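You operate a simulated robot arm through the tools that you are given. There is no shell and no other tool. Be economical: measure what you need, move in short steps, check, and stop when the job is done.

The job below is to be done with a simulated robot arm. You get a single attempt, and the scene is never put back.

TASK
Put the job card marked "dunes" from the top of the packing table on the open end of the infeed rollers and the job card marked "table" on the low shelf of the pick rack. Put the film roll on the top of the wooden rack away on the low shelf of the wooden rack. Put the white cup on the steel ledge of the belt conveyor. Turn the blue copies knob to 2. Stack the yellow grippers box marked "65" from the top of the wide green belt on top of the yellow grippers box labelled "62". Take the card tube and put it on top of the yellow springs box on the front of the strapper's table. Any order will do. Set down upright: white cup, card tube.

The check looks at the end state, three seconds after you hand in, the way a careful person would. Anything else that was tipped, shoved, dropped, spilled or broken makes it a failure.

THE ROBOT
A 7-joint arm with a two-finger parallel gripper on a trunk, on a base that drives. Base frame: it is fixed to the floor where the robot stands at the start and does not move with it; the origin is under the middle of the robot, x ahead of it, y to its left, z up; the surface under the hand at the start is at about z = 0.8. Lengths are in m, angles in degrees, forces in N, time in s.
With the tool pointing down near the work surface it reaches from about 0.4 to 0.9 m from the robot's upright axis, wherever it stands. Its first joint turns from -115.0 to 115.0 degrees. Places, roughly: blue copies knob [3.4, -2.2, 0.9]; card tube (8x8x9 cm) [-3.8, 0.8, 0.8]; film roll (8x8x22 cm) [1.3, 0.5, 1]; job card [0.5, 0, 0.75]; low shelf of the pick rack [1, 2.2, 0.5]; low shelf of the wooden rack [1.5, 0.4, 0.5]; open end of the infeed rollers [-1.7, -1.2, 0.8]; steel ledge of the belt conveyor (39x20 cm) [-1.5, -0.7, 0.8]; white cup (6x6x7 cm) [2.2, -1.9, 0.5]; yellow grippers box [-1.75, 0.25, 0.75]; yellow springs box [-3.25, 1, 0.75]. Payload 3.91 kg.
Tool frame: the origin (TCP) lies between the finger pads and is the grasp point; the fingertips stand 0.03 m ahead of it; z points along the fingers, y is the line along which they close. The gripper opens to 0.11 m. The fingers are 0.02 m wide and 0.01 m thick; the gripper's body (0.048 by 0.112 m) begins 0.055 m behind the TCP.
Orientation is told as [roll, pitch, yaw] about the base's x, y, z axes, in that order, counted from this pose: with the fingers straight down and closing along the base's y, the tool's x points along the base's -x, its y along +y and its z along -z.

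THE INTERFACE
- The arm moves only by the tool send_rows. Its argument "commands" is one flat list of numbers, 7 for each row, row after row: the shift along the tool's x, y, z in m, then the turn, a rotation vector about the tool's x, y, z in degrees, then the opening in per cent of the stroke, from 0 (shut) to 100 (fully open). In form: [x, y, z, ax, ay, az, fingers, x, y, z, ax, ay, az, fingers, ...]. A call has 1 to 12 rows; each row is the pose to reach, as a shift and turn from the pose commanded when the call began, along the tool's axes at that moment. A row lasts 0.2 s, in which the tool goes at most 0.05 m and 8.6 degrees; a call with a longer step from one row to the next is refused whole, and so is a gripper value outside its range. Where a pose cannot be reached the arm comes as near as it can. A force on the tool above 40 N (or 10 N above the force at the start of the call, whichever is more), or a blocked arm, ends the call early, and 0.2 s more pass. The fingers move at their own pace (about 0.153 m/s each) and stop on an object; they squeeze with about 43 N. The grip force told is the motor's: it shows also when the fingers shut on nothing. Time passes only in rows, and 0.2 s behind the last, so rows that repeat a pose let the fingers close. The reply holds the time, the measured pose of the TCP, the force on the tool along the base axes, the opening and the grip force, in the units named above and with some noise, with the torque about the TCP (base axes, N m) and any sound that the robot's microphone picked up.
- Cameras (640 x 400 px; columns grow to the right, rows downward): "scene" is now at [0.2166, 0.1488, 1.1371]; the picture's right is [-0.59, -0.80, 0.00], its down [-0.27, 0.20, -0.94] and it looks along [0.76, -0.56, -0.34] (base axes); focal length 268 px, centre (320, 200). "wrist" rides on the gripper at [0.072, 0.017, -0.103] in the tool frame; the picture's right is [-0.23, 0.97, 0.00], its down [-0.76, -0.18, -0.62] and it looks along [-0.61, -0.14, 0.78] (tool axes); focal length 222 px, centre (320, 200). There is no depth. A picture from a camera that has moved, and an enlarged one, comes with that camera's place and axes in the base frame and with its lens.
- grab_frame(camera): a new picture of that camera. It takes no simulated time.
- slide_trunk(by): slides the trunk up (or, below 0, down) by that many m; the arm and the scene camera ride with it, the base frame stays. It gives what a move gives, with no picture.
- drive_base(legs): drives the robot by 1 to 6 legs, each [ahead, left, turn to the left] in m, m and degrees, along the robot's own axes; the way and the turn of a leg run together, so that a leg with both is an arc; at most 1.5 m and 180 degrees a leg. The arm and the cameras ride along, it lands a little off, and it stops where it bumps. It gives what a move gives.
- aim_head(pan, tilt): turns the head with the scene camera to pan (to the left, within 80 degrees either way) and tilt (down, from -29 to 69), counted from straight ahead of the robot. It gives what a move gives.
- enlarge(camera, box): a new picture of the part [left, top, right, bottom] of that camera's present view, enlarged. It takes no simulated time.
- close_job(): hands the job in; it is judged then, once.

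Go step by step. Nothing tells you exact positions but the pictures and the camera data: compare them with the known pose of the tool, close in by small moves and look again before you grip or let go. The budget is 196 turns and 174 pictures, counting those below and the enlarged ones. Unless the task says otherwise, let go and move clear before handing in.

The tools are called after "Request:" as name(argument=value, ...) on one line, values as JSON. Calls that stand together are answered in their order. send_rows: Moves the arm, as the interface text tells. Its arguments: {"type":"object","properties":{"commands":{"type":"array","items":{"type":"number"}}},"required":["commands"]} The other tools are called the same way: slide_trunk (by) slides the trunk up or down; drive_base (legs) drives the base; aim_head (pan, tilt) turns the head that bears the scene camera; grab_frame (camera) takes a picture; enlarge (camera, box) takes an enlarged picture of a part of a camera's view; close_job () hands the job in.

At the start:

```text
time_s: 0.0
tool_pos: [0.5841, -0.322, 1.0614]
tool_rot: [0.0, 0.0, 0.0]
wrist_force: [0.4, -0.1, 1.1]
moment: [0.05, -0.02, 0.02]
opening: 0.1099
finger_force: 0.1
trunk travel left (down, up): [-0.45, 0.54]
robot x, y, heading: [-0.0032, -0.0037, -0.0]
head pan, tilt: [-36.4, 19.7]
```

scene: 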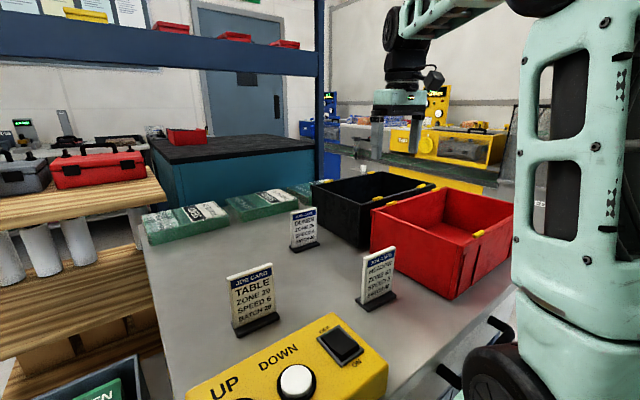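
wrist: 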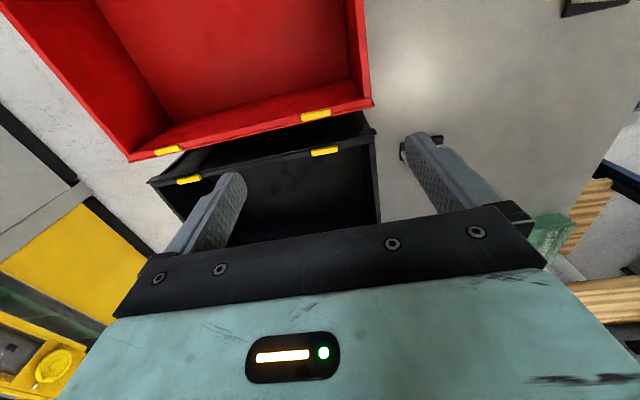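

I see three job cards on the packing table in front of me; I'll enlarge to read them and look around.

Request:
enlarge(camera="scene", box=[200, 190, 420, 350])

Request:
aim_head(pan=20, tilt=25)

Request:
grab_frame(camera="scene")

```text
2.50 times, centred on (310, 270) of scene
camera zoom: at [0.2166, 0.1488, 1.1371], right [-0.59, -0.8, 0.0], down [-0.27, 0.2, -0.94], along [0.76, -0.56, -0.34], focal length 670 px, centre (345, 25)
```

zoom: 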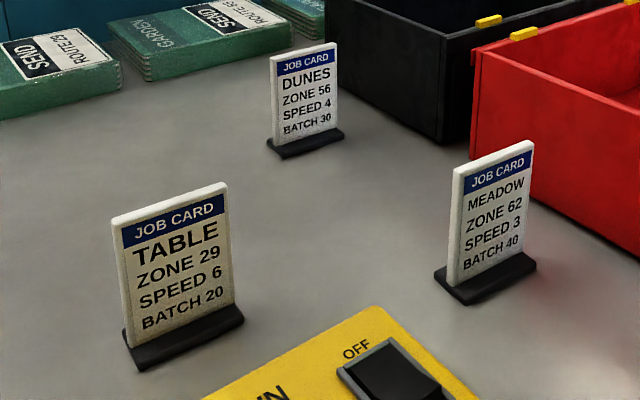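

```text
time_s: 1.3
tool_pos: [0.5838, -0.3218, 1.0615]
tool_rot: [-0.1, 0.0, 0.0]
wrist_force: [-0.5, -0.2, -0.2]
moment: [-0.01, 0.02, -0.01]
opening: 0.1101
finger_force: 0.1
trunk travel left (down, up): [-0.45, 0.54]
robot x, y, heading: [0.0002, -0.004, -0.1]
head pan, tilt: [20.0, 25.0]
```

```text
170 pictures are left
camera scene: at [0.2283, 0.2355, 1.1285], right [0.34, -0.94, 0.0], down [-0.4, -0.14, -0.91], along [0.85, 0.31, -0.42], focal length 268 px, centre (320, 200)
```

scene: 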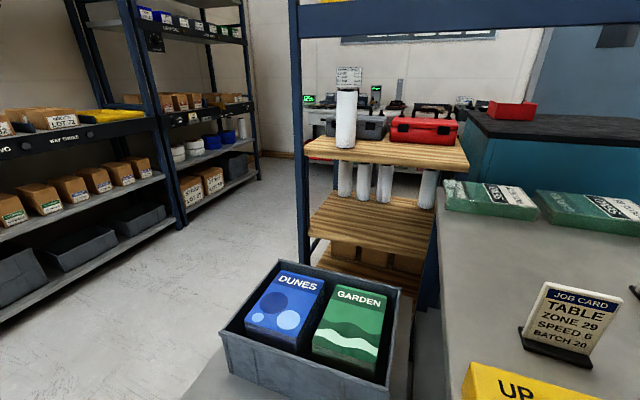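

The table card stands near (0.555, 0.03, 0.80), facing me, about 10 cm tall. Before choosing a grasp, I'll look at the pick rack, where it will go.

Request:
aim_head(pan=55, tilt=15)

Request:
grab_frame(camera="scene")

Request:
enlarge(camera="scene", box=[320, 100, 560, 300])

```text
time_s: 2.3
tool_pos: [0.5832, -0.3221, 1.0624]
tool_rot: [-0.1, 0.1, 0.0]
wrist_force: [-0.1, -0.8, -0.2]
moment: [-0.03, -0.02, -0.02]
opening: 0.1099
finger_force: 0.1
trunk travel left (down, up): [-0.45, 0.54]
robot x, y, heading: [-0.0001, -0.0009, -0.0]
head pan, tilt: [55.0, 15.0]
```

```text
169 pictures are left
camera scene: at [0.1953, 0.2805, 1.1447], right [0.82, -0.57, 0.0], down [-0.15, -0.21, -0.97], along [0.55, 0.79, -0.26], focal length 268 px, centre (320, 200)
```

scene: 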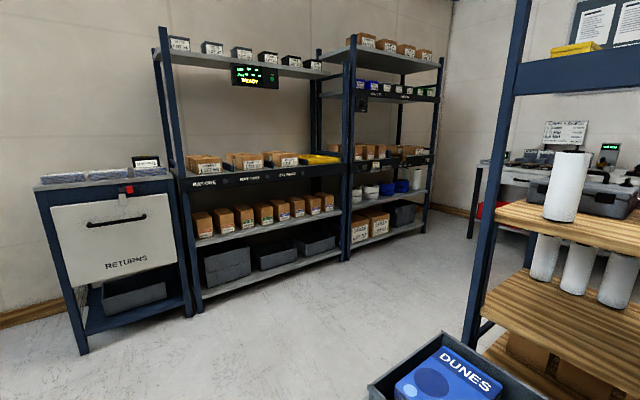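

```text
2.00 times, centred on (440, 200) of scene
camera zoom: at [0.1953, 0.2805, 1.1447], right [0.82, -0.57, 0.0], down [-0.15, -0.21, -0.97], along [0.55, 0.79, -0.26], focal length 536 px, centre (80, 200)
```

zoom: 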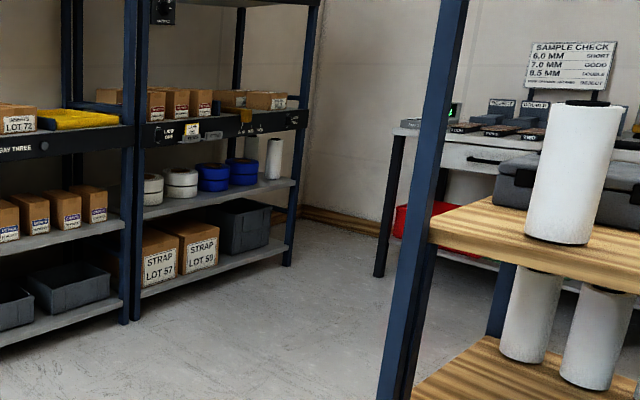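

The z=0.5 shelf of the pick rack is the one holding the small cardboard boxes. I'll zoom in to find free space on it.

Request:
enlarge(camera="scene", box=[180, 150, 350, 260])

Request:
aim_head(pan=5, tilt=55)

Request:
grab_frame(camera="scene")

```text
3.64 times, centred on (265, 205) of scene
camera zoom: at [0.1953, 0.2805, 1.1447], right [0.82, -0.57, 0.0], down [-0.15, -0.21, -0.97], along [0.55, 0.79, -0.26], focal length 975 px, centre (520, 182)
```

zoom: 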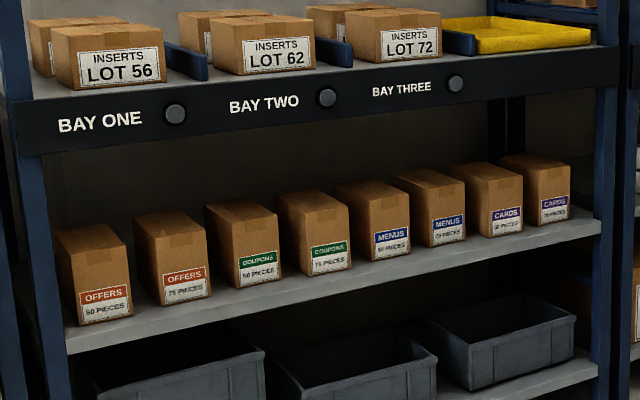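

```text
time_s: 3.5
tool_pos: [0.5837, -0.3225, 1.0626]
tool_rot: [0.0, -0.1, -0.1]
wrist_force: [-1.5, -0.8, 0.6]
moment: [0.02, 0.0, 0.01]
opening: 0.1102
finger_force: 0.0
trunk travel left (down, up): [-0.45, 0.54]
robot x, y, heading: [-0.002, 0.0013, -0.1]
head pan, tilt: [5.0, 55.0]
```

```text
166 pictures are left
camera scene: at [0.2135, 0.2104, 1.0845], right [0.09, -1.0, 0.0], down [-0.82, -0.07, -0.57], along [0.57, 0.05, -0.82], focal length 268 px, centre (320, 200)
```

scene: 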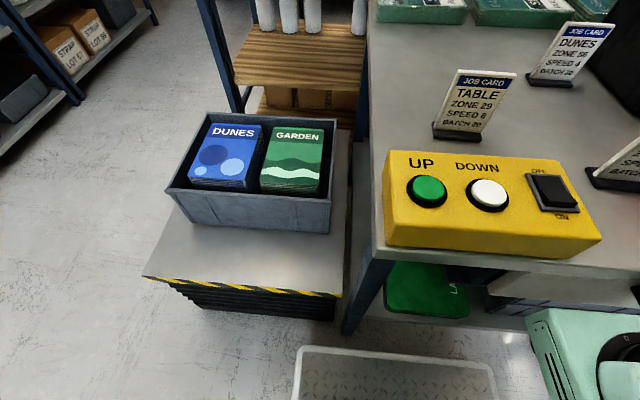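

The z=0.5 shelf has a free ledge of about 8–9 cm in front of the boxes. I'll take the table card by its side edges with the hand tilted forward and the camera on top, so first I turn the hand 180° while moving over.

Request:
send_rows(commands=[0, 0.0285, 0, 0, 0, 8.5, 100, 0, 0.057, 0, 0, 0, 17, 100, 0, 0.0855, 0, 0, 0, 25.5, 100, 0, 0.114, 0, 0, 0, 34, 100, 0, 0.1425, 0, 0, 0, 42.5, 100, 0, 0.171, 0, 0, 0, 51, 100, 0, 0.1995, 0, 0, 0, 59.5, 100, 0, 0.228, 0, 0, 0, 68, 100, 0, 0.2565, 0, 0, 0, 76.5, 100, 0, 0.285, 0, 0, 0, 85, 100, 0, 0.3135, 0, 0, 0, 93.5, 100, 0, 0.342, 0, 0, 0, 102, 100])

```text
time_s: 6.0
tool_pos: [0.5813, 0.0186, 1.0634]
tool_rot: [0.0, 0.0, -102.1]
wrist_force: [0.3, -0.5, 0.4]
moment: [-0.01, -0.02, 0.03]
opening: 0.11
finger_force: 0.1
trunk travel left (down, up): [-0.45, 0.54]
robot x, y, heading: [0.0007, -0.0019, 0.2]
head pan, tilt: [5.0, 55.0]
```

Request:
send_rows(commands=[0, 0, 0, 0, 0, 8, 100, 0, 0, 0, 0, 0, 16, 100, 0, 0, 0, 0, 0, 24, 100, 0, 0, 0, 0, 0, 32, 100, 0, 0, 0, 0, 0, 40, 100, 0, 0, 0, 0, 0, 48, 100, 0, 0, 0, 0, 0, 56, 100, 0, 0, 0, 0, 0, 64, 100, 0, 0, 0, 0, 0, 72, 100, 0, 0, 0, 0, 0, 78, 100])

Request:
grab_frame(camera="wrist")

```text
time_s: 8.2
tool_pos: [0.5834, 0.0208, 1.0606]
tool_rot: [-0.4, -0.4, -179.6]
wrist_force: [0.0, -9.5, 3.0]
moment: [0.77, 0.01, -0.02]
opening: 0.1103
finger_force: 0.2
out of reach, approached as far as the arm can: row 7, 8
trunk travel left (down, up): [-0.45, 0.54]
robot x, y, heading: [-0.0016, 0.005, -0.3]
head pan, tilt: [5.0, 55.0]
```

```text
165 pictures are left
camera wrist: at [0.6573, 0.0024, 1.1626], right [-0.22, -0.98, 0.0], down [-0.76, 0.17, 0.63], along [-0.61, 0.14, -0.78], focal length 222 px, centre (320, 200)
```

wrist: 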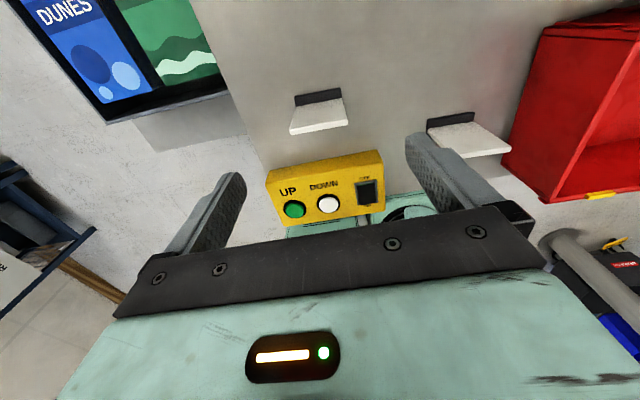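

Flip done. Now I tilt 45° forward and back off to a pre-grasp point behind the card.

Request:
send_rows(commands=[-0.02, 0, 0.0, 0, 7.5, 0, 100, -0.04, 0, 0.0, 0, 15, 0, 100, -0.06, 0, 0.02, 0, 22.5, 0, 100, -0.08, 0, 0.05, 0, 30, 0, 100, -0.1, 0, 0.08, 0, 37.5, 0, 100, -0.113, 0, 0.1, 0, 45, 0, 100, -0.113, 0, 0.1, 0, 45, 0, 100])

Request:
grab_frame(camera="wrist")

Request:
grab_frame(camera="scene")

```text
time_s: 9.2
tool_pos: [0.5268, -0.0113, 1.0282]
tool_rot: [-14.4, 20.1, 175.5]
wrist_force: [0.1, -0.1, 0.4]
moment: [0.01, -0.01, -0.02]
opening: 0.1101
finger_force: 0.3
trunk travel left (down, up): [-0.45, 0.54]
robot x, y, heading: [-0.0011, -0.0021, 0.1]
head pan, tilt: [5.0, 55.0]
stopped in row 4: the arm was blocked; the commanded pose is now the measured one
```

```text
164 pictures are left
camera wrist: at [0.5588, -0.0564, 1.1437], right [-0.2, -0.93, -0.31], down [-0.93, 0.09, 0.35], along [-0.3, 0.36, -0.89], focal length 222 px, centre (320, 200)
```

wrist: 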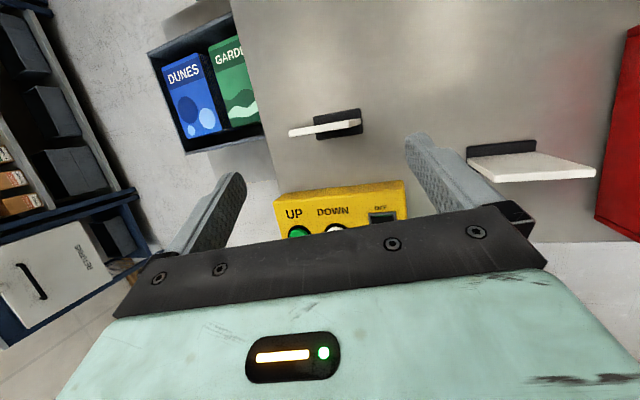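

```text
163 pictures are left
camera scene: at [0.2139, 0.2112, 1.0851], right [0.1, -1.0, 0.0], down [-0.81, -0.08, -0.58], along [0.58, 0.06, -0.81], focal length 268 px, centre (320, 200)
```

scene: 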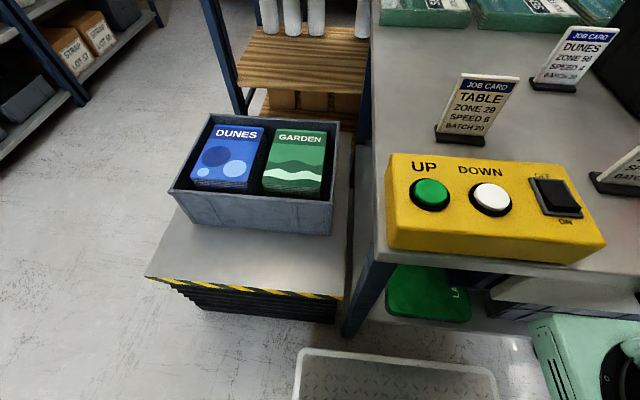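

The flipped pose runs into a joint limit, so I'll straighten the hand and turn back to the unflipped orientation.

Request:
send_rows(commands=[0, 0, -0.02, -4.6, -6.8, 0, 100, 0, 0, -0.04, -9.2, -13.5, 0, 100, 0, 0, -0.05, -13.8, -20.3, 0, 100])

Request:
send_rows(commands=[0, 0, 0, 0, 0, -8.5, 100, 0, 0, 0, 0, 0, -17, 100, 0, 0, 0, 0, 0, -25.5, 100, 0, 0, 0, 0, 0, -34, 100, 0, 0, 0, 0, 0, -42.5, 100, 0, 0, 0, 0, 0, -51, 100, 0, 0, 0, 0, 0, -59.5, 100, 0, 0, 0, 0, 0, -68, 100, 0, 0, 0, 0, 0, -76.5, 100, 0, 0, 0, 0, 0, -85, 100, 0, 0, 0, 0, 0, -93.5, 100, 0, 0, 0, 0, 0, -102, 100])

```text
time_s: 10.0
tool_pos: [0.5091, -0.0223, 1.0746]
tool_rot: [-0.1, 0.0, 177.9]
wrist_force: [0.4, -0.2, 0.3]
moment: [0.04, -0.04, 0.0]
opening: 0.1099
finger_force: 0.1
trunk travel left (down, up): [-0.45, 0.54]
robot x, y, heading: [-0.0035, 0.0008, -0.1]
head pan, tilt: [5.0, 55.0]
```

```text
time_s: 12.6
tool_pos: [0.5121, -0.0339, 1.0761]
tool_rot: [0.2, 0.1, -81.8]
wrist_force: [-0.5, -0.2, 0.1]
moment: [0.03, 0.02, 0.03]
opening: 0.1099
finger_force: 0.0
trunk travel left (down, up): [-0.45, 0.54]
robot x, y, heading: [-0.0006, -0.0024, 0.0]
head pan, tilt: [5.0, 55.0]
```

Request:
send_rows(commands=[0, 0, 0, 0, 0, -8.5, 100, 0, 0, 0, 0, 0, -17, 100, 0, 0, 0, 0, 0, -25.5, 100, 0, 0, 0, 0, 0, -34, 100, 0, 0, 0, 0, 0, -42.5, 100, 0, 0, 0, 0, 0, -51, 100, 0, 0, 0, 0, 0, -59.5, 100, 0, 0, 0, 0, 0, -68, 100, 0, 0, 0, 0, 0, -75.5, 100])

Request:
send_rows(commands=[0.01, 0.01, -0.01, 0, -7.5, 0, 100, 0.02, 0.02, -0.01, 0, -15, 0, 100, 0.03, 0.03, 0, 0, -22.5, 0, 100, 0.05, 0.04, 0.02, 0, -30, 0, 100, 0.06, 0.05, 0.04, 0, -37.5, 0, 100, 0.06, 0.055, 0.06, 0, -45, 0, 100])

Request:
grab_frame(camera="wrist")

```text
time_s: 14.6
tool_pos: [0.5097, -0.022, 1.0733]
tool_rot: [-0.2, 0.0, -4.2]
wrist_force: [-0.2, 0.0, 0.4]
moment: [-0.05, -0.01, -0.01]
opening: 0.1103
finger_force: 0.0
trunk travel left (down, up): [-0.45, 0.54]
robot x, y, heading: [-0.0015, 0.0011, -0.0]
head pan, tilt: [5.0, 55.0]
```

```text
time_s: 15.4
tool_pos: [0.4987, -0.0266, 1.077]
tool_rot: [11.7, -15.8, -7.2]
wrist_force: [0.5, 0.2, 0.4]
moment: [0.03, 0.02, 0.0]
opening: 0.1099
finger_force: 0.0
trunk travel left (down, up): [-0.45, 0.54]
robot x, y, heading: [-0.0019, -0.0023, 0.0]
head pan, tilt: [5.0, 55.0]
stopped in row 4: the arm was blocked; the commanded pose is now the measured one
```

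```text
162 pictures are left
camera wrist: at [0.4012, -0.0201, 1.1571], right [0.28, 0.93, 0.25], down [0.53, -0.37, 0.76], along [0.8, -0.08, -0.6], focal length 222 px, centre (320, 200)
```

wrist: 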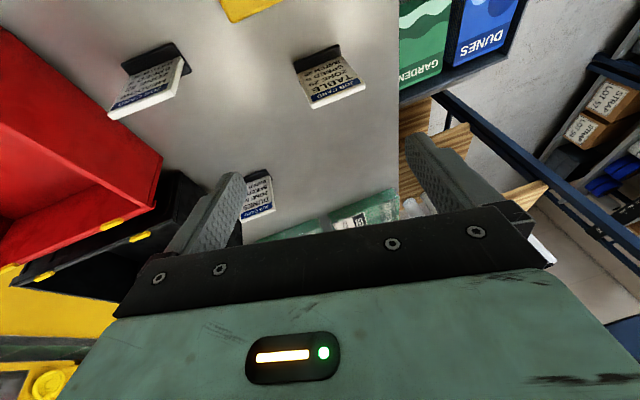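

The arm is too folded this close in, so I'll back the base off to make room for the tilt.

Request:
drive_base(legs=[[-0.25, 0, 0]])

```text
time_s: 17.2
tool_pos: [0.2551, -0.027, 1.0773]
tool_rot: [11.7, -15.9, -7.3]
wrist_force: [0.5, 0.2, 0.1]
moment: [0.02, 0.05, 0.0]
opening: 0.1102
finger_force: 0.0
trunk travel left (down, up): [-0.45, 0.54]
robot x, y, heading: [-0.2455, -0.0008, -0.3]
head pan, tilt: [5.0, 55.0]
```

Request:
send_rows(commands=[-0.04, 0.008, 0.02, 0, 0, 0, 100, -0.075, 0.016, 0.045, 2, -5, -0.7, 100, -0.105, 0.024, 0.07, 4, -11, -1.4, 100, -0.13, 0.032, 0.1, 6, -17, -2.2, 100, -0.15, 0.04, 0.13, 8.5, -23, -3.2, 100, -0.163, 0.045, 0.16, 11.1, -29, -4.2, 100, -0.163, 0.045, 0.16, 11.1, -29, -4.2, 100])

Request:
grab_frame(camera="wrist")

Request:
grab_frame(camera="scene")

```text
time_s: 18.8
tool_pos: [0.4608, 0.0239, 0.9797]
tool_rot: [0.1, -45.1, -6.3]
wrist_force: [1.0, -0.5, -0.2]
moment: [-0.02, -0.02, 0.04]
opening: 0.1099
finger_force: 0.1
trunk travel left (down, up): [-0.45, 0.54]
robot x, y, heading: [-0.2426, -0.001, 0.1]
head pan, tilt: [5.0, 55.0]
```

```text
161 pictures are left
camera wrist: at [0.3393, 0.0533, 1.0015], right [0.26, 0.95, 0.16], down [0.08, -0.19, 0.98], along [0.96, -0.25, -0.12], focal length 222 px, centre (320, 200)
```

wrist: 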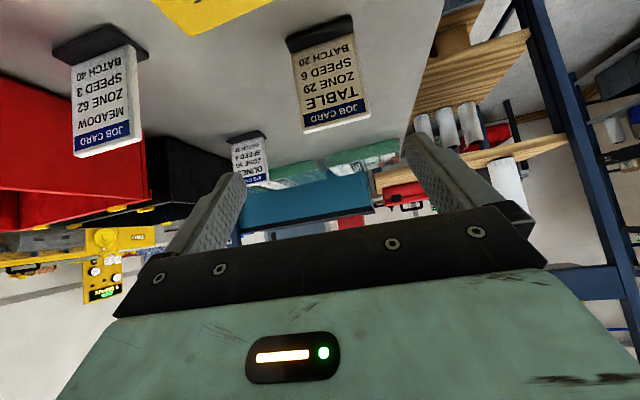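

```text
160 pictures are left
camera scene: at [-0.0342, 0.2211, 1.081], right [0.25, -0.97, 0.0], down [-0.82, -0.21, -0.53], along [0.52, 0.13, -0.85], focal length 268 px, centre (320, 200)
```

scene: 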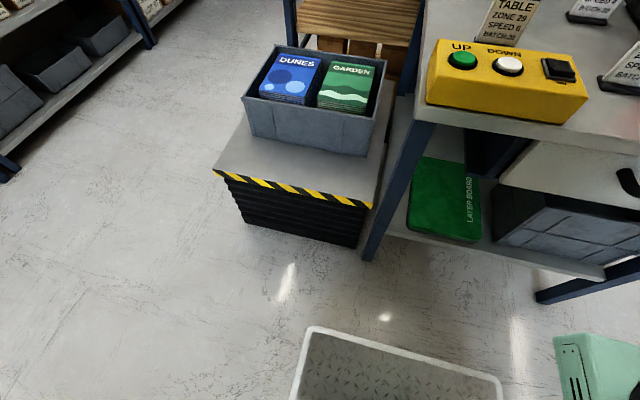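

Tilted pose works. The card centre is about (0.56, 0.028), top at z=0.90; I'll advance so the open fingers straddle it.

Request:
send_rows(commands=[0.001, 0.004, 0.04, 0, 0, 0, 100, 0.002, 0.008, 0.075, 0, 0, 0, 100, 0.004, 0.011, 0.11, 0, 0, 0, 100, 0.005, 0.0134, 0.143, 0, 0, 0, 100, 0.005, 0.0134, 0.143, 0, 0, 0, 100])

Request:
grab_frame(camera="wrist")

```text
time_s: 20.0
tool_pos: [0.5615, 0.0245, 0.876]
tool_rot: [-0.5, -45.1, -6.0]
wrist_force: [0.0, 0.7, 0.8]
moment: [0.02, 0.01, 0.05]
opening: 0.11
finger_force: 0.1
trunk travel left (down, up): [-0.45, 0.54]
robot x, y, heading: [-0.2453, -0.0011, -0.0]
head pan, tilt: [5.0, 55.0]
```

```text
159 pictures are left
camera wrist: at [0.4396, 0.0532, 0.8962], right [0.26, 0.95, 0.16], down [0.08, -0.18, 0.98], along [0.96, -0.25, -0.12], focal length 222 px, centre (320, 200)
```

wrist: 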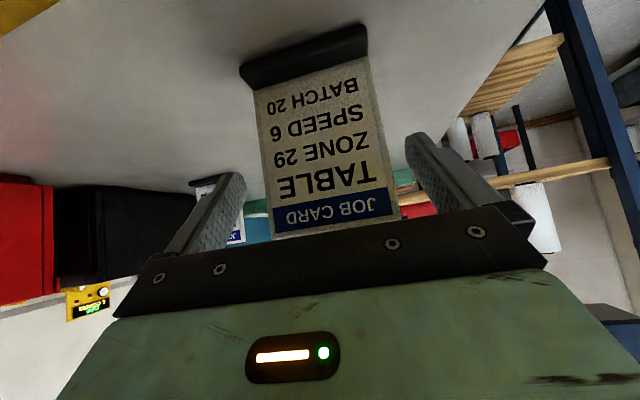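

The card sits between the fingers. I'll close and lift.

Request:
send_rows(commands=[0, 0, 0, 0, 0, 0, 50, 0, 0, 0, 0, 0, 0, 30, 0, 0, 0, 0, 0, 0, 30, 0, 0, 0, 0, 0, 0, 30])

Request:
grab_frame(camera="wrist")

```text
time_s: 21.0
tool_pos: [0.5606, 0.0235, 0.8751]
tool_rot: [-0.3, -45.0, -5.9]
wrist_force: [0.5, 0.5, 0.0]
moment: [0.01, -0.01, -0.03]
opening: 0.0713
finger_force: 43.1
trunk travel left (down, up): [-0.45, 0.54]
robot x, y, heading: [-0.2433, 0.0, -0.5]
head pan, tilt: [5.0, 55.0]
```

```text
158 pictures are left
camera wrist: at [0.4394, 0.053, 0.8964], right [0.26, 0.95, 0.16], down [0.08, -0.18, 0.98], along [0.96, -0.25, -0.12], focal length 222 px, centre (320, 200)
```

wrist: 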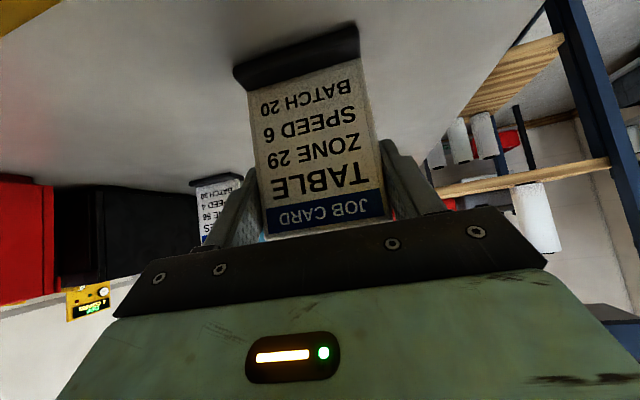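

Gripped at 7.1 cm width. I'll lift, back off, turn to face the pick rack and look.

Request:
send_rows(commands=[-0.03, 0, -0.03, 0, 0, 0, 30, -0.06, 0, -0.06, 0, 0, 0, 30, -0.09, 0, -0.09, 0, 0, 0, 30, -0.11, 0, -0.11, 0, 0, 0, 30])

Request:
drive_base(legs=[[-0.4, 0, 0], [0, 0, 90], [0.3, -1.0, 0]])

Request:
aim_head(pan=0, tilt=30)

Request:
grab_frame(camera="scene")

```text
time_s: 22.0
tool_pos: [0.5598, 0.0264, 1.0284]
tool_rot: [-0.4, -45.2, -5.8]
wrist_force: [0.2, -0.5, -0.1]
moment: [-0.01, 0.01, -0.04]
opening: 0.0713
finger_force: 43.4
trunk travel left (down, up): [-0.45, 0.54]
robot x, y, heading: [-0.2412, 0.0006, 0.1]
head pan, tilt: [5.0, 55.0]
```

```text
time_s: 31.9
tool_pos: [0.0578, 1.0435, 1.0286]
tool_rot: [-0.3, -45.2, 83.1]
wrist_force: [0.3, 0.2, -0.5]
moment: [0.0, 0.01, 0.0]
opening: 0.0712
finger_force: 43.1
trunk travel left (down, up): [-0.45, 0.54]
robot x, y, heading: [0.0721, 0.2387, 89.1]
head pan, tilt: [5.0, 55.0]
stopped in leg 3: the robot was blocked; the commanded pose is now the measured one
```

```text
time_s: 32.8
tool_pos: [0.058, 1.0438, 1.0296]
tool_rot: [-0.3, -45.2, 83.1]
wrist_force: [-0.2, 0.3, -0.8]
moment: [-0.01, 0.0, 0.0]
opening: 0.0712
finger_force: 43.3
trunk travel left (down, up): [-0.45, 0.54]
robot x, y, heading: [0.0728, 0.2397, 89.1]
head pan, tilt: [0.0, 30.0]
```

```text
157 pictures are left
camera scene: at [-0.1307, 0.474, 1.1204], right [1.0, -0.02, 0.0], down [-0.01, -0.5, -0.87], along [0.01, 0.87, -0.5], focal length 268 px, centre (320, 200)
```

scene: 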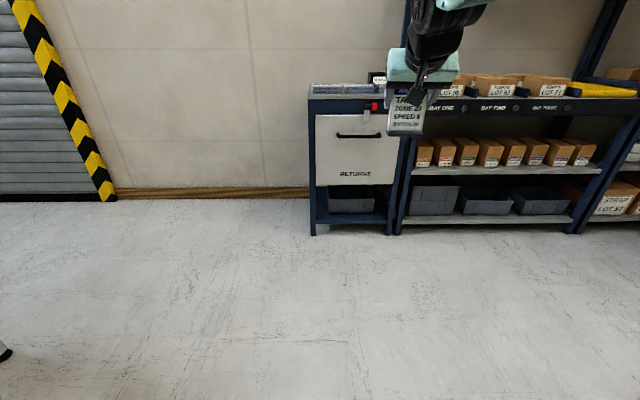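

The base touched the lift bench on the right while sliding diagonally; I'll move clear, go forward first, then sideways.

Request:
drive_base(legs=[[0, 0.12, 0.9], [0.65, 0, 0], [0, -0.95, 0]])

Request:
aim_head(pan=-10, tilt=35)

Request:
grab_frame(camera="scene")

Request:
aim_head(pan=-80, tilt=40)

Request:
grab_frame(camera="scene")

```text
time_s: 39.2
tool_pos: [0.2275, 1.71, 1.0288]
tool_rot: [-0.3, -45.1, 77.1]
wrist_force: [-0.3, -0.1, -0.8]
moment: [0.03, 0.02, -0.02]
opening: 0.0713
finger_force: 43.2
trunk travel left (down, up): [-0.45, 0.54]
robot x, y, heading: [0.1564, 0.9083, 82.9]
head pan, tilt: [0.0, 30.0]
stopped in leg 3: the robot was blocked; the commanded pose is now the measured one
```

```text
time_s: 39.9
tool_pos: [0.2274, 1.7095, 1.0291]
tool_rot: [-0.4, -45.0, 77.2]
wrist_force: [-0.1, 0.2, -1.7]
moment: [-0.02, 0.01, -0.04]
opening: 0.0712
finger_force: 43.3
trunk travel left (down, up): [-0.45, 0.54]
robot x, y, heading: [0.1559, 0.911, 83.1]
head pan, tilt: [-10.0, 35.0]
```

```text
156 pictures are left
camera scene: at [-0.0056, 1.1583, 1.1127], right [0.96, -0.29, 0.0], down [-0.17, -0.55, -0.82], along [0.24, 0.78, -0.57], focal length 268 px, centre (320, 200)
```

scene: 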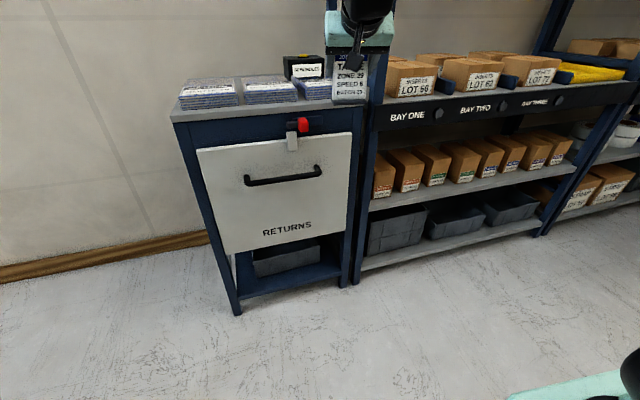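

```text
time_s: 41.3
tool_pos: [0.228, 1.7105, 1.0284]
tool_rot: [-0.4, -45.2, 77.1]
wrist_force: [0.1, -0.7, -0.1]
moment: [0.01, 0.04, -0.03]
opening: 0.0711
finger_force: 42.8
trunk travel left (down, up): [-0.45, 0.54]
robot x, y, heading: [0.1535, 0.9061, 83.1]
head pan, tilt: [-80.0, 40.0]
```

```text
155 pictures are left
camera scene: at [0.0535, 1.0785, 1.1051], right [0.05, -1.0, 0.0], down [-0.64, -0.03, -0.77], along [0.77, 0.04, -0.64], focal length 268 px, centre (320, 200)
```

scene: 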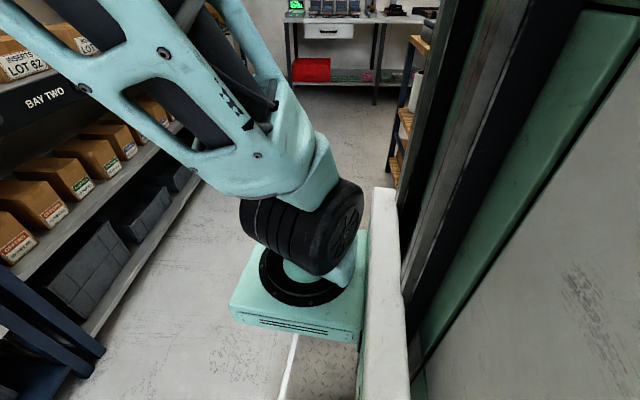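

The robot's rear right corner is catching the lift bench in the aisle. I'll pull the arm back, move further toward the rack, square up and slide right.

Request:
send_rows(commands=[0.025, 0, -0.03, 0, 0, 0, 30, 0.05, 0, -0.06, 0, 0, 0, 30, 0.075, 0, -0.09, 0, 0, 0, 30, 0.1, 0, -0.11, 0, 0, 0, 30])

Request:
drive_base(legs=[[0, 0.05, 0], [0.12, 0, 7], [0, -0.8, 0]])

Request:
aim_head(pan=0, tilt=40)

Request:
grab_frame(camera="scene")

```text
time_s: 42.3
tool_pos: [0.199, 1.5974, 1.0368]
tool_rot: [-0.7, -44.8, 77.1]
wrist_force: [1.0, 0.0, -0.6]
moment: [0.03, 0.04, 0.05]
opening: 0.0712
finger_force: 43.1
out of reach, approached as far as the arm can: row 4
trunk travel left (down, up): [-0.45, 0.54]
robot x, y, heading: [0.1536, 0.9112, 82.9]
head pan, tilt: [-80.0, 40.0]
```

```text
time_s: 48.0
tool_pos: [0.8883, 1.7244, 1.0361]
tool_rot: [-0.6, -44.8, 83.6]
wrist_force: [-1.2, -0.1, 0.0]
moment: [-0.01, 0.01, 0.0]
opening: 0.0713
finger_force: 42.3
trunk travel left (down, up): [-0.45, 0.54]
robot x, y, heading: [0.9232, 1.0324, 89.6]
head pan, tilt: [-80.0, 40.0]
```

```text
time_s: 49.6
tool_pos: [0.8876, 1.7242, 1.0361]
tool_rot: [-0.6, -44.7, 83.6]
wrist_force: [0.8, 0.6, -0.4]
moment: [0.02, 0.0, 0.0]
opening: 0.0713
finger_force: 42.7
trunk travel left (down, up): [-0.45, 0.54]
robot x, y, heading: [0.9253, 1.0336, 89.4]
head pan, tilt: [0.0, 40.0]
```

```text
154 pictures are left
camera scene: at [0.7192, 1.263, 1.1051], right [1.0, -0.01, 0.0], down [-0.01, -0.64, -0.77], along [0.01, 0.77, -0.64], focal length 268 px, centre (320, 200)
```

scene: 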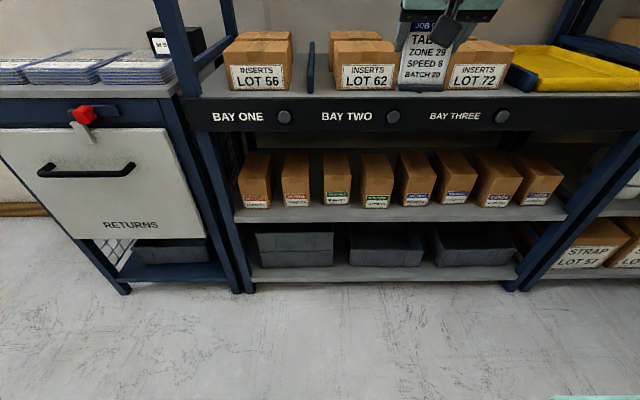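

I'm in front of the rack. I'll zoom in to measure the ledge in front of the boxes.

Request:
enlarge(camera="scene", box=[340, 140, 500, 240])

Request:
slide_trunk(by=-0.25)

Request:
enlarge(camera="scene", box=[240, 0, 600, 225])

```text
4.00 times, centred on (420, 190) of scene
camera zoom: at [0.7192, 1.263, 1.1051], right [1.0, -0.01, 0.0], down [-0.01, -0.64, -0.77], along [0.01, 0.77, -0.64], focal length 1072 px, centre (-80, 240)
```

zoom: 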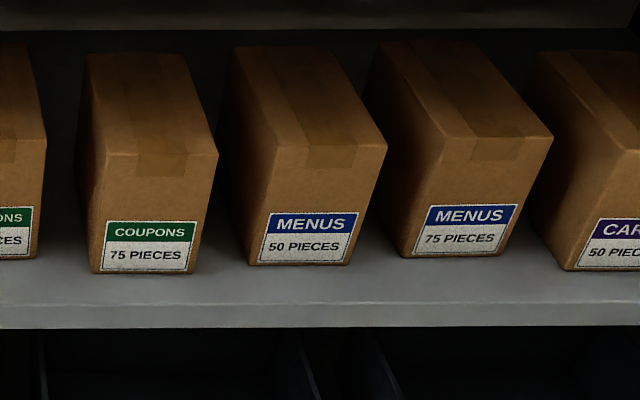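

```text
time_s: 52.2
tool_pos: [0.8885, 1.7243, 0.7868]
tool_rot: [-0.6, -44.8, 83.6]
wrist_force: [-0.5, -0.3, -1.4]
moment: [0.01, -0.02, -0.02]
opening: 0.0711
finger_force: 43.7
trunk travel left (down, up): [-0.2, 0.79]
robot x, y, heading: [0.923, 1.0304, 89.7]
head pan, tilt: [0.0, 40.0]
```

```text
1.78 times, centred on (420, 112) of scene
camera zoom: at [0.7192, 1.263, 0.8552], right [1.0, -0.01, 0.0], down [-0.01, -0.64, -0.77], along [0.01, 0.77, -0.64], focal length 476 px, centre (142, 356)
```

zoom: 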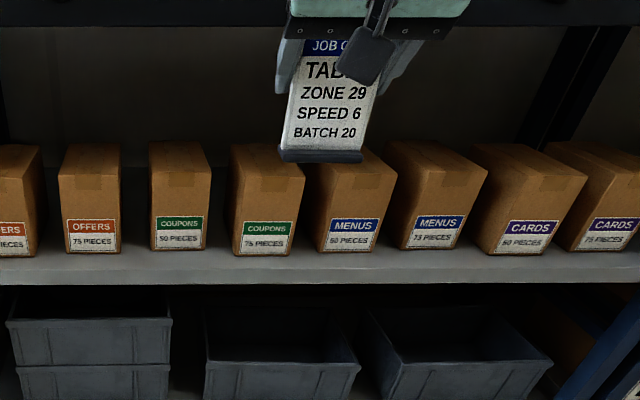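

The free ledge is deepest (~6 cm) in front of the second "MENUS" box at x≈1.20, with its edge at y≈1.92 and z≈0.49. I'll shift right to line up.

Request:
drive_base(legs=[[0.06, -0.29, 0]])

Request:
grab_frame(camera="scene")

```text
time_s: 54.1
tool_pos: [1.1672, 1.7802, 0.7856]
tool_rot: [-0.6, -44.8, 83.7]
wrist_force: [0.6, 0.3, -0.1]
moment: [0.0, 0.01, 0.04]
opening: 0.071
finger_force: 42.9
trunk travel left (down, up): [-0.2, 0.79]
robot x, y, heading: [1.2017, 1.0902, 89.4]
head pan, tilt: [0.0, 40.0]
```

```text
151 pictures are left
camera scene: at [0.9991, 1.3179, 0.8551], right [1.0, -0.01, 0.0], down [-0.01, -0.64, -0.77], along [0.01, 0.77, -0.64], focal length 268 px, centre (320, 200)
```

scene: 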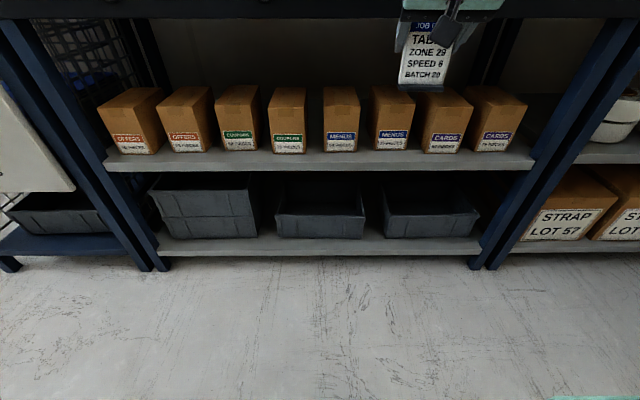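

Request:
send_rows(commands=[0.01, -0.006, 0.035, -1.1, 0, -1.1, 30, 0.019, -0.012, 0.07, -2.2, 0, -2.2, 30, 0.028, -0.019, 0.105, -3.3, 0, -3.3, 30, 0.037, -0.025, 0.14, -4.45, 0, -4.45, 30, 0.037, -0.025, 0.14, -4.45, 0, -4.45, 30])

Request:
grab_frame(camera="wrist")

Request:
enlarge(camera="scene", box=[320, 40, 540, 180])

```text
time_s: 55.3
tool_pos: [1.2029, 1.8503, 0.6634]
tool_rot: [-0.6, -44.7, 89.9]
wrist_force: [0.6, -0.1, -0.3]
moment: [-0.02, 0.01, -0.03]
opening: 0.0712
finger_force: 43.1
trunk travel left (down, up): [-0.2, 0.79]
robot x, y, heading: [1.2019, 1.0869, 89.3]
head pan, tilt: [0.0, 40.0]
```

```text
150 pictures are left
camera wrist: at [1.1854, 1.7249, 0.6851], right [-0.97, 0.17, 0.15], down [0.17, 0.1, 0.98], along [0.15, 0.98, -0.13], focal length 222 px, centre (320, 200)
```

wrist: 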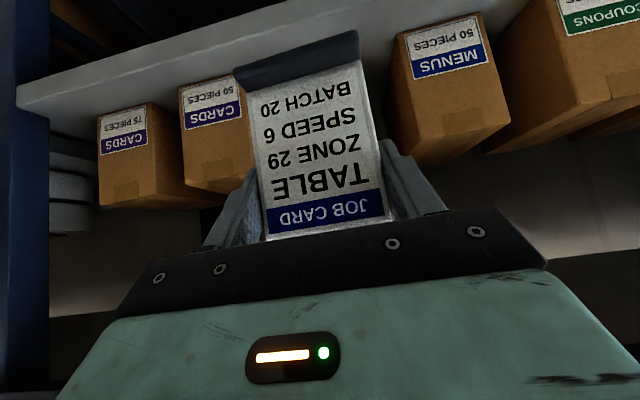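

```text
2.86 times, centred on (430, 110) of scene
camera zoom: at [0.9991, 1.3179, 0.8551], right [1.0, -0.01, 0.0], down [-0.01, -0.64, -0.77], along [0.01, 0.77, -0.64], focal length 766 px, centre (6, 457)
```

zoom: 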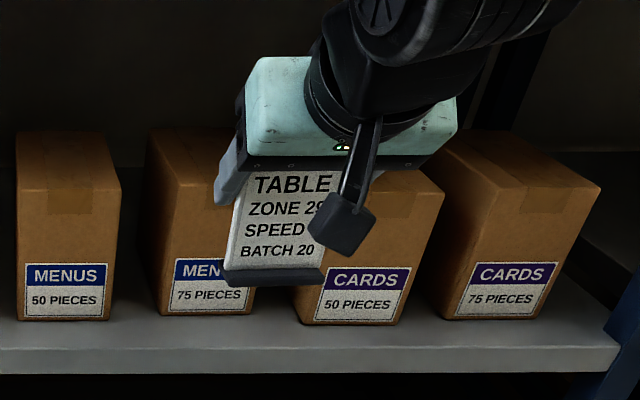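

The card hangs plumb and in line. I'll advance over the ledge, staying ~4 cm above it.

Request:
send_rows(commands=[-0.006, 0, 0.028, 0, 0, 0, 30, -0.012, 0, 0.055, 0, 0, 0, 30, -0.019, 0, 0.083, 0, 0, 0, 30, -0.0255, 0, 0.11, 0, 0, 0, 30, -0.0255, 0, 0.11, 0, 0, 0, 30])

Request:
grab_frame(camera="wrist")

Request:
enlarge(camera="scene", box=[320, 40, 540, 180])

```text
time_s: 56.5
tool_pos: [1.2024, 1.9435, 0.5999]
tool_rot: [-0.5, -44.7, 90.0]
wrist_force: [-0.2, -0.9, -0.6]
moment: [0.01, 0.0, 0.0]
opening: 0.0713
finger_force: 43.2
trunk travel left (down, up): [-0.2, 0.79]
robot x, y, heading: [1.2064, 1.089, 89.4]
head pan, tilt: [0.0, 40.0]
```

```text
148 pictures are left
camera wrist: at [1.1853, 1.8187, 0.6219], right [-0.97, 0.17, 0.15], down [0.17, 0.1, 0.98], along [0.15, 0.98, -0.13], focal length 222 px, centre (320, 200)
```

wrist: 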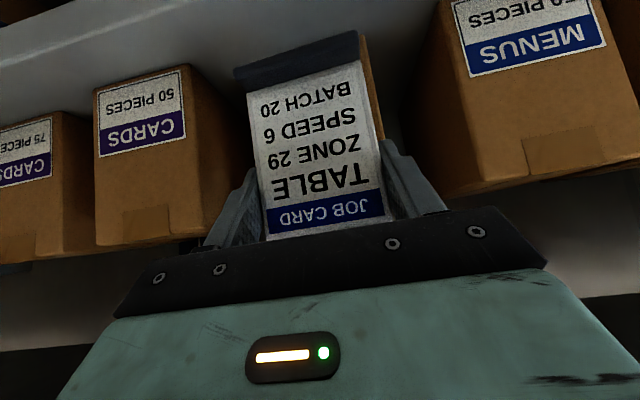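

```text
2.86 times, centred on (430, 110) of scene
camera zoom: at [0.9991, 1.3179, 0.8551], right [1.0, -0.01, 0.0], down [-0.01, -0.64, -0.77], along [0.01, 0.77, -0.64], focal length 766 px, centre (6, 457)
```

zoom: 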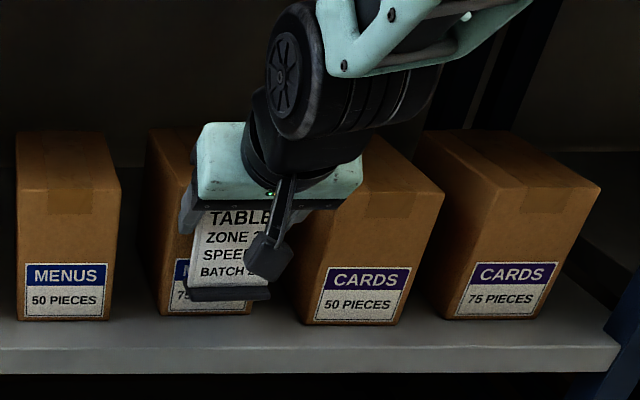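

Clear of neighbours. Lowering gently.

Request:
send_rows(commands=[0.008, 0, 0.008, 0, 0, 0, 30, 0.016, 0, 0.016, 0, 0, 0, 30, 0.022, 0, 0.022, 0, 0, 0, 30, 0.0245, 0, 0.0245, 0, 0, 0, 30])

Request:
enlarge(camera="scene", box=[320, 40, 540, 180])

```text
time_s: 57.5
tool_pos: [1.2036, 1.9441, 0.5666]
tool_rot: [-0.7, -44.7, 90.1]
wrist_force: [0.4, -0.3, -0.8]
moment: [-0.02, 0.0, -0.01]
opening: 0.0711
finger_force: 43.0
trunk travel left (down, up): [-0.2, 0.79]
robot x, y, heading: [1.2018, 1.094, 89.5]
head pan, tilt: [0.0, 40.0]
```

```text
2.86 times, centred on (430, 110) of scene
camera zoom: at [0.9991, 1.3179, 0.8551], right [1.0, -0.01, 0.0], down [-0.01, -0.64, -0.77], along [0.01, 0.77, -0.64], focal length 766 px, centre (6, 457)
```

zoom: 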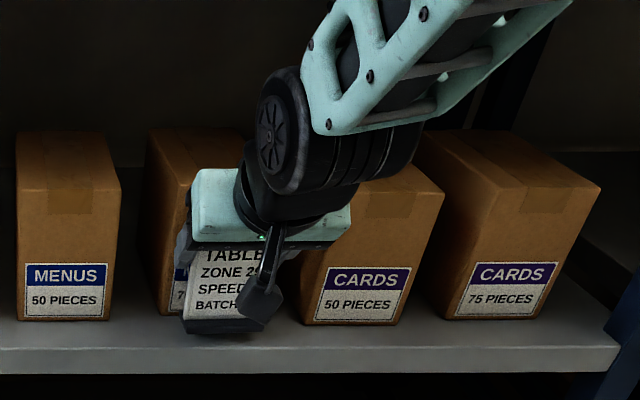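

Request:
send_rows(commands=[0.002, 0, 0.002, 0, 0, 0, 30, 0.0035, 0, 0.0035, 0, 0, 0, 30, 0.005, 0, 0.005, 0, 0, 0, 30, 0.006, 0, 0.006, 0, 0, 0, 30])

```text
time_s: 58.5
tool_pos: [1.2043, 1.9445, 0.5584]
tool_rot: [-0.6, -44.7, 90.0]
wrist_force: [-0.9, 0.1, 0.3]
moment: [0.01, -0.01, -0.03]
opening: 0.0712
finger_force: 42.6
trunk travel left (down, up): [-0.2, 0.79]
robot x, y, heading: [1.2045, 1.0891, 89.6]
head pan, tilt: [0.0, 40.0]
```

Request:
send_rows(commands=[0.002, 0, 0.002, 0, 0, 0, 30, 0.004, 0, 0.004, 0, 0, 0, 30, 0.006, 0, 0.006, 0, 0, 0, 30, 0.008, 0, 0.008, 0, 0, 0, 30])

Request:
enlarge(camera="scene", box=[350, 90, 470, 180])

```text
time_s: 59.6
tool_pos: [1.2036, 1.9475, 0.5546]
tool_rot: [-0.3, -45.9, 89.8]
wrist_force: [-0.8, -0.5, 12.5]
moment: [-0.09, 0.13, 0.0]
opening: 0.0712
finger_force: 43.0
trunk travel left (down, up): [-0.2, 0.79]
robot x, y, heading: [1.2037, 1.0876, 89.4]
head pan, tilt: [0.0, 40.0]
stopped in row 4: the force on the tool passed its limit at 41 N (the readings are from after the stop); the commanded pose is now the measured one
```

```text
4.44 times, centred on (410, 135) of scene
camera zoom: at [0.9992, 1.3174, 0.8549], right [1.0, -0.01, 0.0], down [-0.01, -0.64, -0.77], along [0.01, 0.77, -0.64], focal length 1191 px, centre (-80, 489)
```

zoom: 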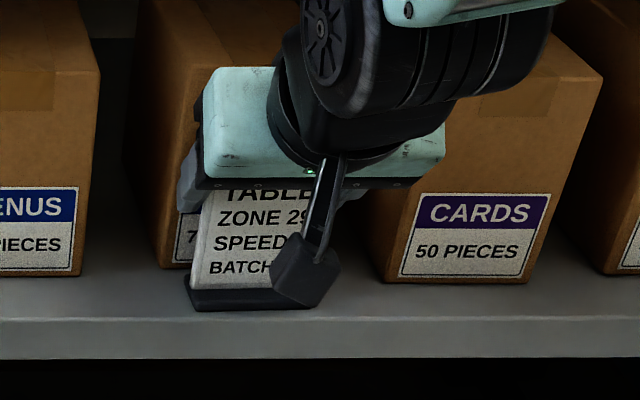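

Contact on the ledge, base fully on. I'll ease up 1 mm, release, and back out.

Request:
send_rows(commands=[-0.001, 0, -0.001, 0, 0, 0, 30, -0.001, 0, -0.001, 0, 0, 0, 72, -0.001, 0, -0.001, 0, 0, 0, 90, -0.001, 0, -0.001, 0, 0, 0, 90])

Request:
grab_frame(camera="wrist")

```text
time_s: 60.6
tool_pos: [1.2033, 1.9476, 0.5545]
tool_rot: [-0.4, -45.4, 89.9]
wrist_force: [0.0, 0.1, 0.4]
moment: [0.01, 0.0, 0.0]
opening: 0.099
finger_force: 0.1
trunk travel left (down, up): [-0.2, 0.79]
robot x, y, heading: [1.2023, 1.0927, 89.3]
head pan, tilt: [0.0, 40.0]
```

```text
144 pictures are left
camera wrist: at [1.1852, 1.8218, 0.5738], right [-0.97, 0.17, 0.16], down [0.17, 0.09, 0.98], along [0.15, 0.98, -0.12], focal length 222 px, centre (320, 200)
```

wrist: 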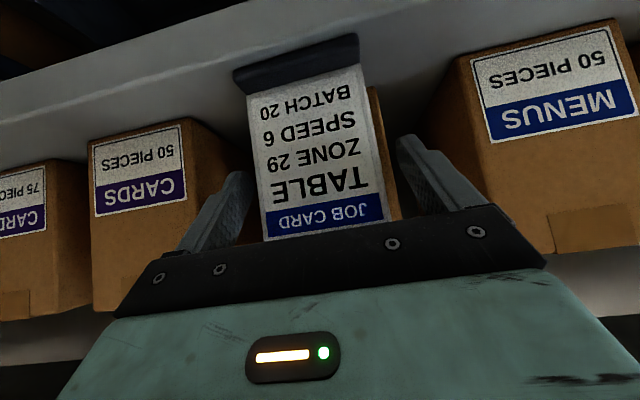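

Request:
send_rows(commands=[0, 0, -0.03, 0, 0, 0, 90, 0, 0, -0.07, 0, 0, 0, 90, 0.01, 0, -0.11, 0, 0, 0, 90, 0.02, 0, -0.15, 0, 0, 0, 90, 0.03, 0, -0.19, 0, 0, 0, 90])

Request:
enlarge(camera="scene", box=[320, 40, 540, 180])

```text
time_s: 61.8
tool_pos: [1.202, 1.7913, 0.6663]
tool_rot: [-0.4, -45.3, 89.8]
wrist_force: [0.4, 0.4, 0.8]
moment: [-0.02, 0.05, 0.07]
opening: 0.0993
finger_force: 0.1
trunk travel left (down, up): [-0.2, 0.79]
robot x, y, heading: [1.203, 1.0886, 89.4]
head pan, tilt: [0.0, 40.0]
```

```text
2.86 times, centred on (430, 110) of scene
camera zoom: at [0.9992, 1.3179, 0.8551], right [1.0, -0.01, 0.0], down [-0.01, -0.64, -0.77], along [0.01, 0.77, -0.64], focal length 766 px, centre (6, 457)
```

zoom: 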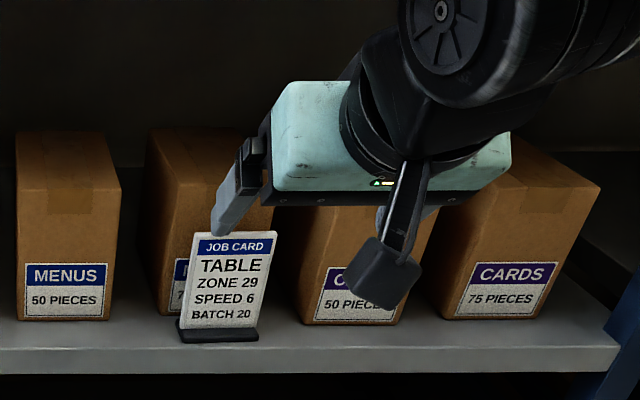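

The card stands cleanly on the ledge. Next is the film roll behind me, so I'll tuck the arm, raise the trunk, and turn toward the wooden rack with a look first.

Request:
slide_trunk(by=0.25)

Request:
send_rows(commands=[0.018, 0, -0.03, 0, 7.5, 0, 90, 0.036, 0, -0.06, 0, 15, 0, 90, 0.054, 0, -0.09, 0, 22.5, 0, 90, 0.071, 0, -0.12, 0, 30, 0, 90, 0.088, 0, -0.15, 0, 37.5, 0, 90, 0.106, 0, -0.177, 0, 45, 0, 90])

Request:
drive_base(legs=[[0.15, 0.05, 0], [0, 0, -89.5]])

Request:
aim_head(pan=-75, tilt=30)

Request:
grab_frame(camera="scene")

```text
time_s: 64.3
tool_pos: [1.1999, 1.791, 0.9158]
tool_rot: [-0.4, -45.4, 89.8]
wrist_force: [0.4, 0.4, -0.1]
moment: [0.0, -0.02, 0.02]
opening: 0.0991
finger_force: 0.0
trunk travel left (down, up): [-0.45, 0.54]
robot x, y, heading: [1.2054, 1.0872, 89.4]
head pan, tilt: [0.0, 40.0]
```

```text
time_s: 65.8
tool_pos: [1.1964, 1.5896, 0.9667]
tool_rot: [-0.2, -0.2, 89.7]
wrist_force: [-0.1, 0.1, 0.2]
moment: [-0.01, 0.0, 0.01]
opening: 0.0992
finger_force: 0.0
trunk travel left (down, up): [-0.45, 0.54]
robot x, y, heading: [1.2037, 1.0864, 89.5]
head pan, tilt: [0.0, 40.0]
```

```text
time_s: 71.0
tool_pos: [1.6525, 1.2546, 0.9655]
tool_rot: [-0.2, -0.4, 0.5]
wrist_force: [0.2, 0.6, 0.0]
moment: [0.0, 0.01, -0.02]
opening: 0.0987
finger_force: 0.0
trunk travel left (down, up): [-0.45, 0.54]
robot x, y, heading: [1.1547, 1.2387, 0.6]
head pan, tilt: [0.0, 40.0]
```

```text
time_s: 72.4
tool_pos: [1.6525, 1.255, 0.9651]
tool_rot: [0.3, -0.1, 0.9]
wrist_force: [0.2, -0.3, -0.3]
moment: [-0.06, -0.03, -0.02]
opening: 0.099
finger_force: 0.1
trunk travel left (down, up): [-0.45, 0.54]
robot x, y, heading: [1.1523, 1.2409, 0.3]
head pan, tilt: [-75.0, 30.0]
```

```text
142 pictures are left
camera scene: at [1.3796, 1.4391, 1.1093], right [-0.07, -1.0, 0.0], down [-0.6, 0.04, -0.8], along [0.79, -0.05, -0.6], focal length 268 px, centre (320, 200)
```

scene: 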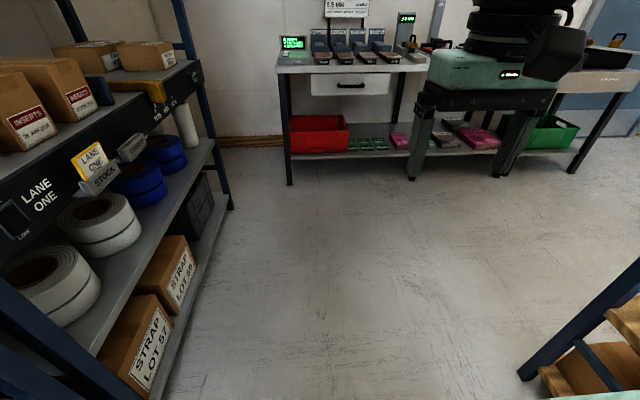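

Request:
grab_frame(camera="scene")

```text
141 pictures are left
camera scene: at [1.3796, 1.4391, 1.1093], right [-0.07, -1.0, 0.0], down [-0.6, 0.04, -0.8], along [0.79, -0.05, -0.6], focal length 268 px, centre (320, 200)
```

scene: 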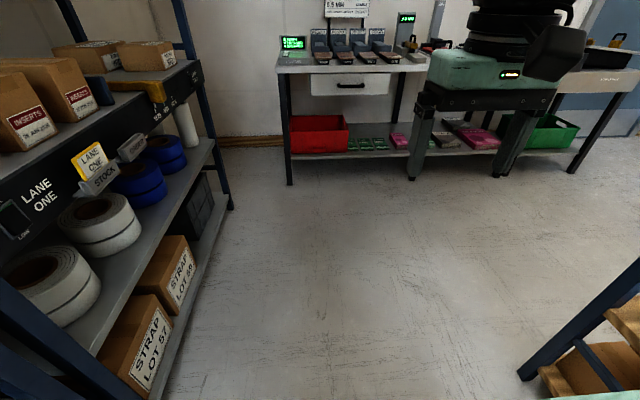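

Request:
aim_head(pan=-80, tilt=25)

Request:
grab_frame(camera="scene")

```text
time_s: 73.1
tool_pos: [1.6532, 1.2538, 0.9659]
tool_rot: [0.3, -0.2, 0.8]
wrist_force: [0.3, 0.1, -0.1]
moment: [0.01, -0.04, 0.03]
opening: 0.0992
finger_force: 0.0
trunk travel left (down, up): [-0.45, 0.54]
robot x, y, heading: [1.1537, 1.2411, 0.3]
head pan, tilt: [-80.0, 25.0]
```

```text
140 pictures are left
camera scene: at [1.3804, 1.4395, 1.1112], right [-0.06, -1.0, 0.0], down [-0.59, 0.04, -0.81], along [0.81, -0.05, -0.59], focal length 268 px, centre (320, 200)
```

scene: 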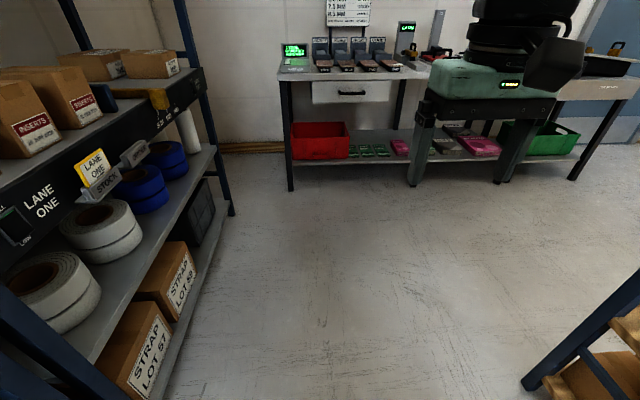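

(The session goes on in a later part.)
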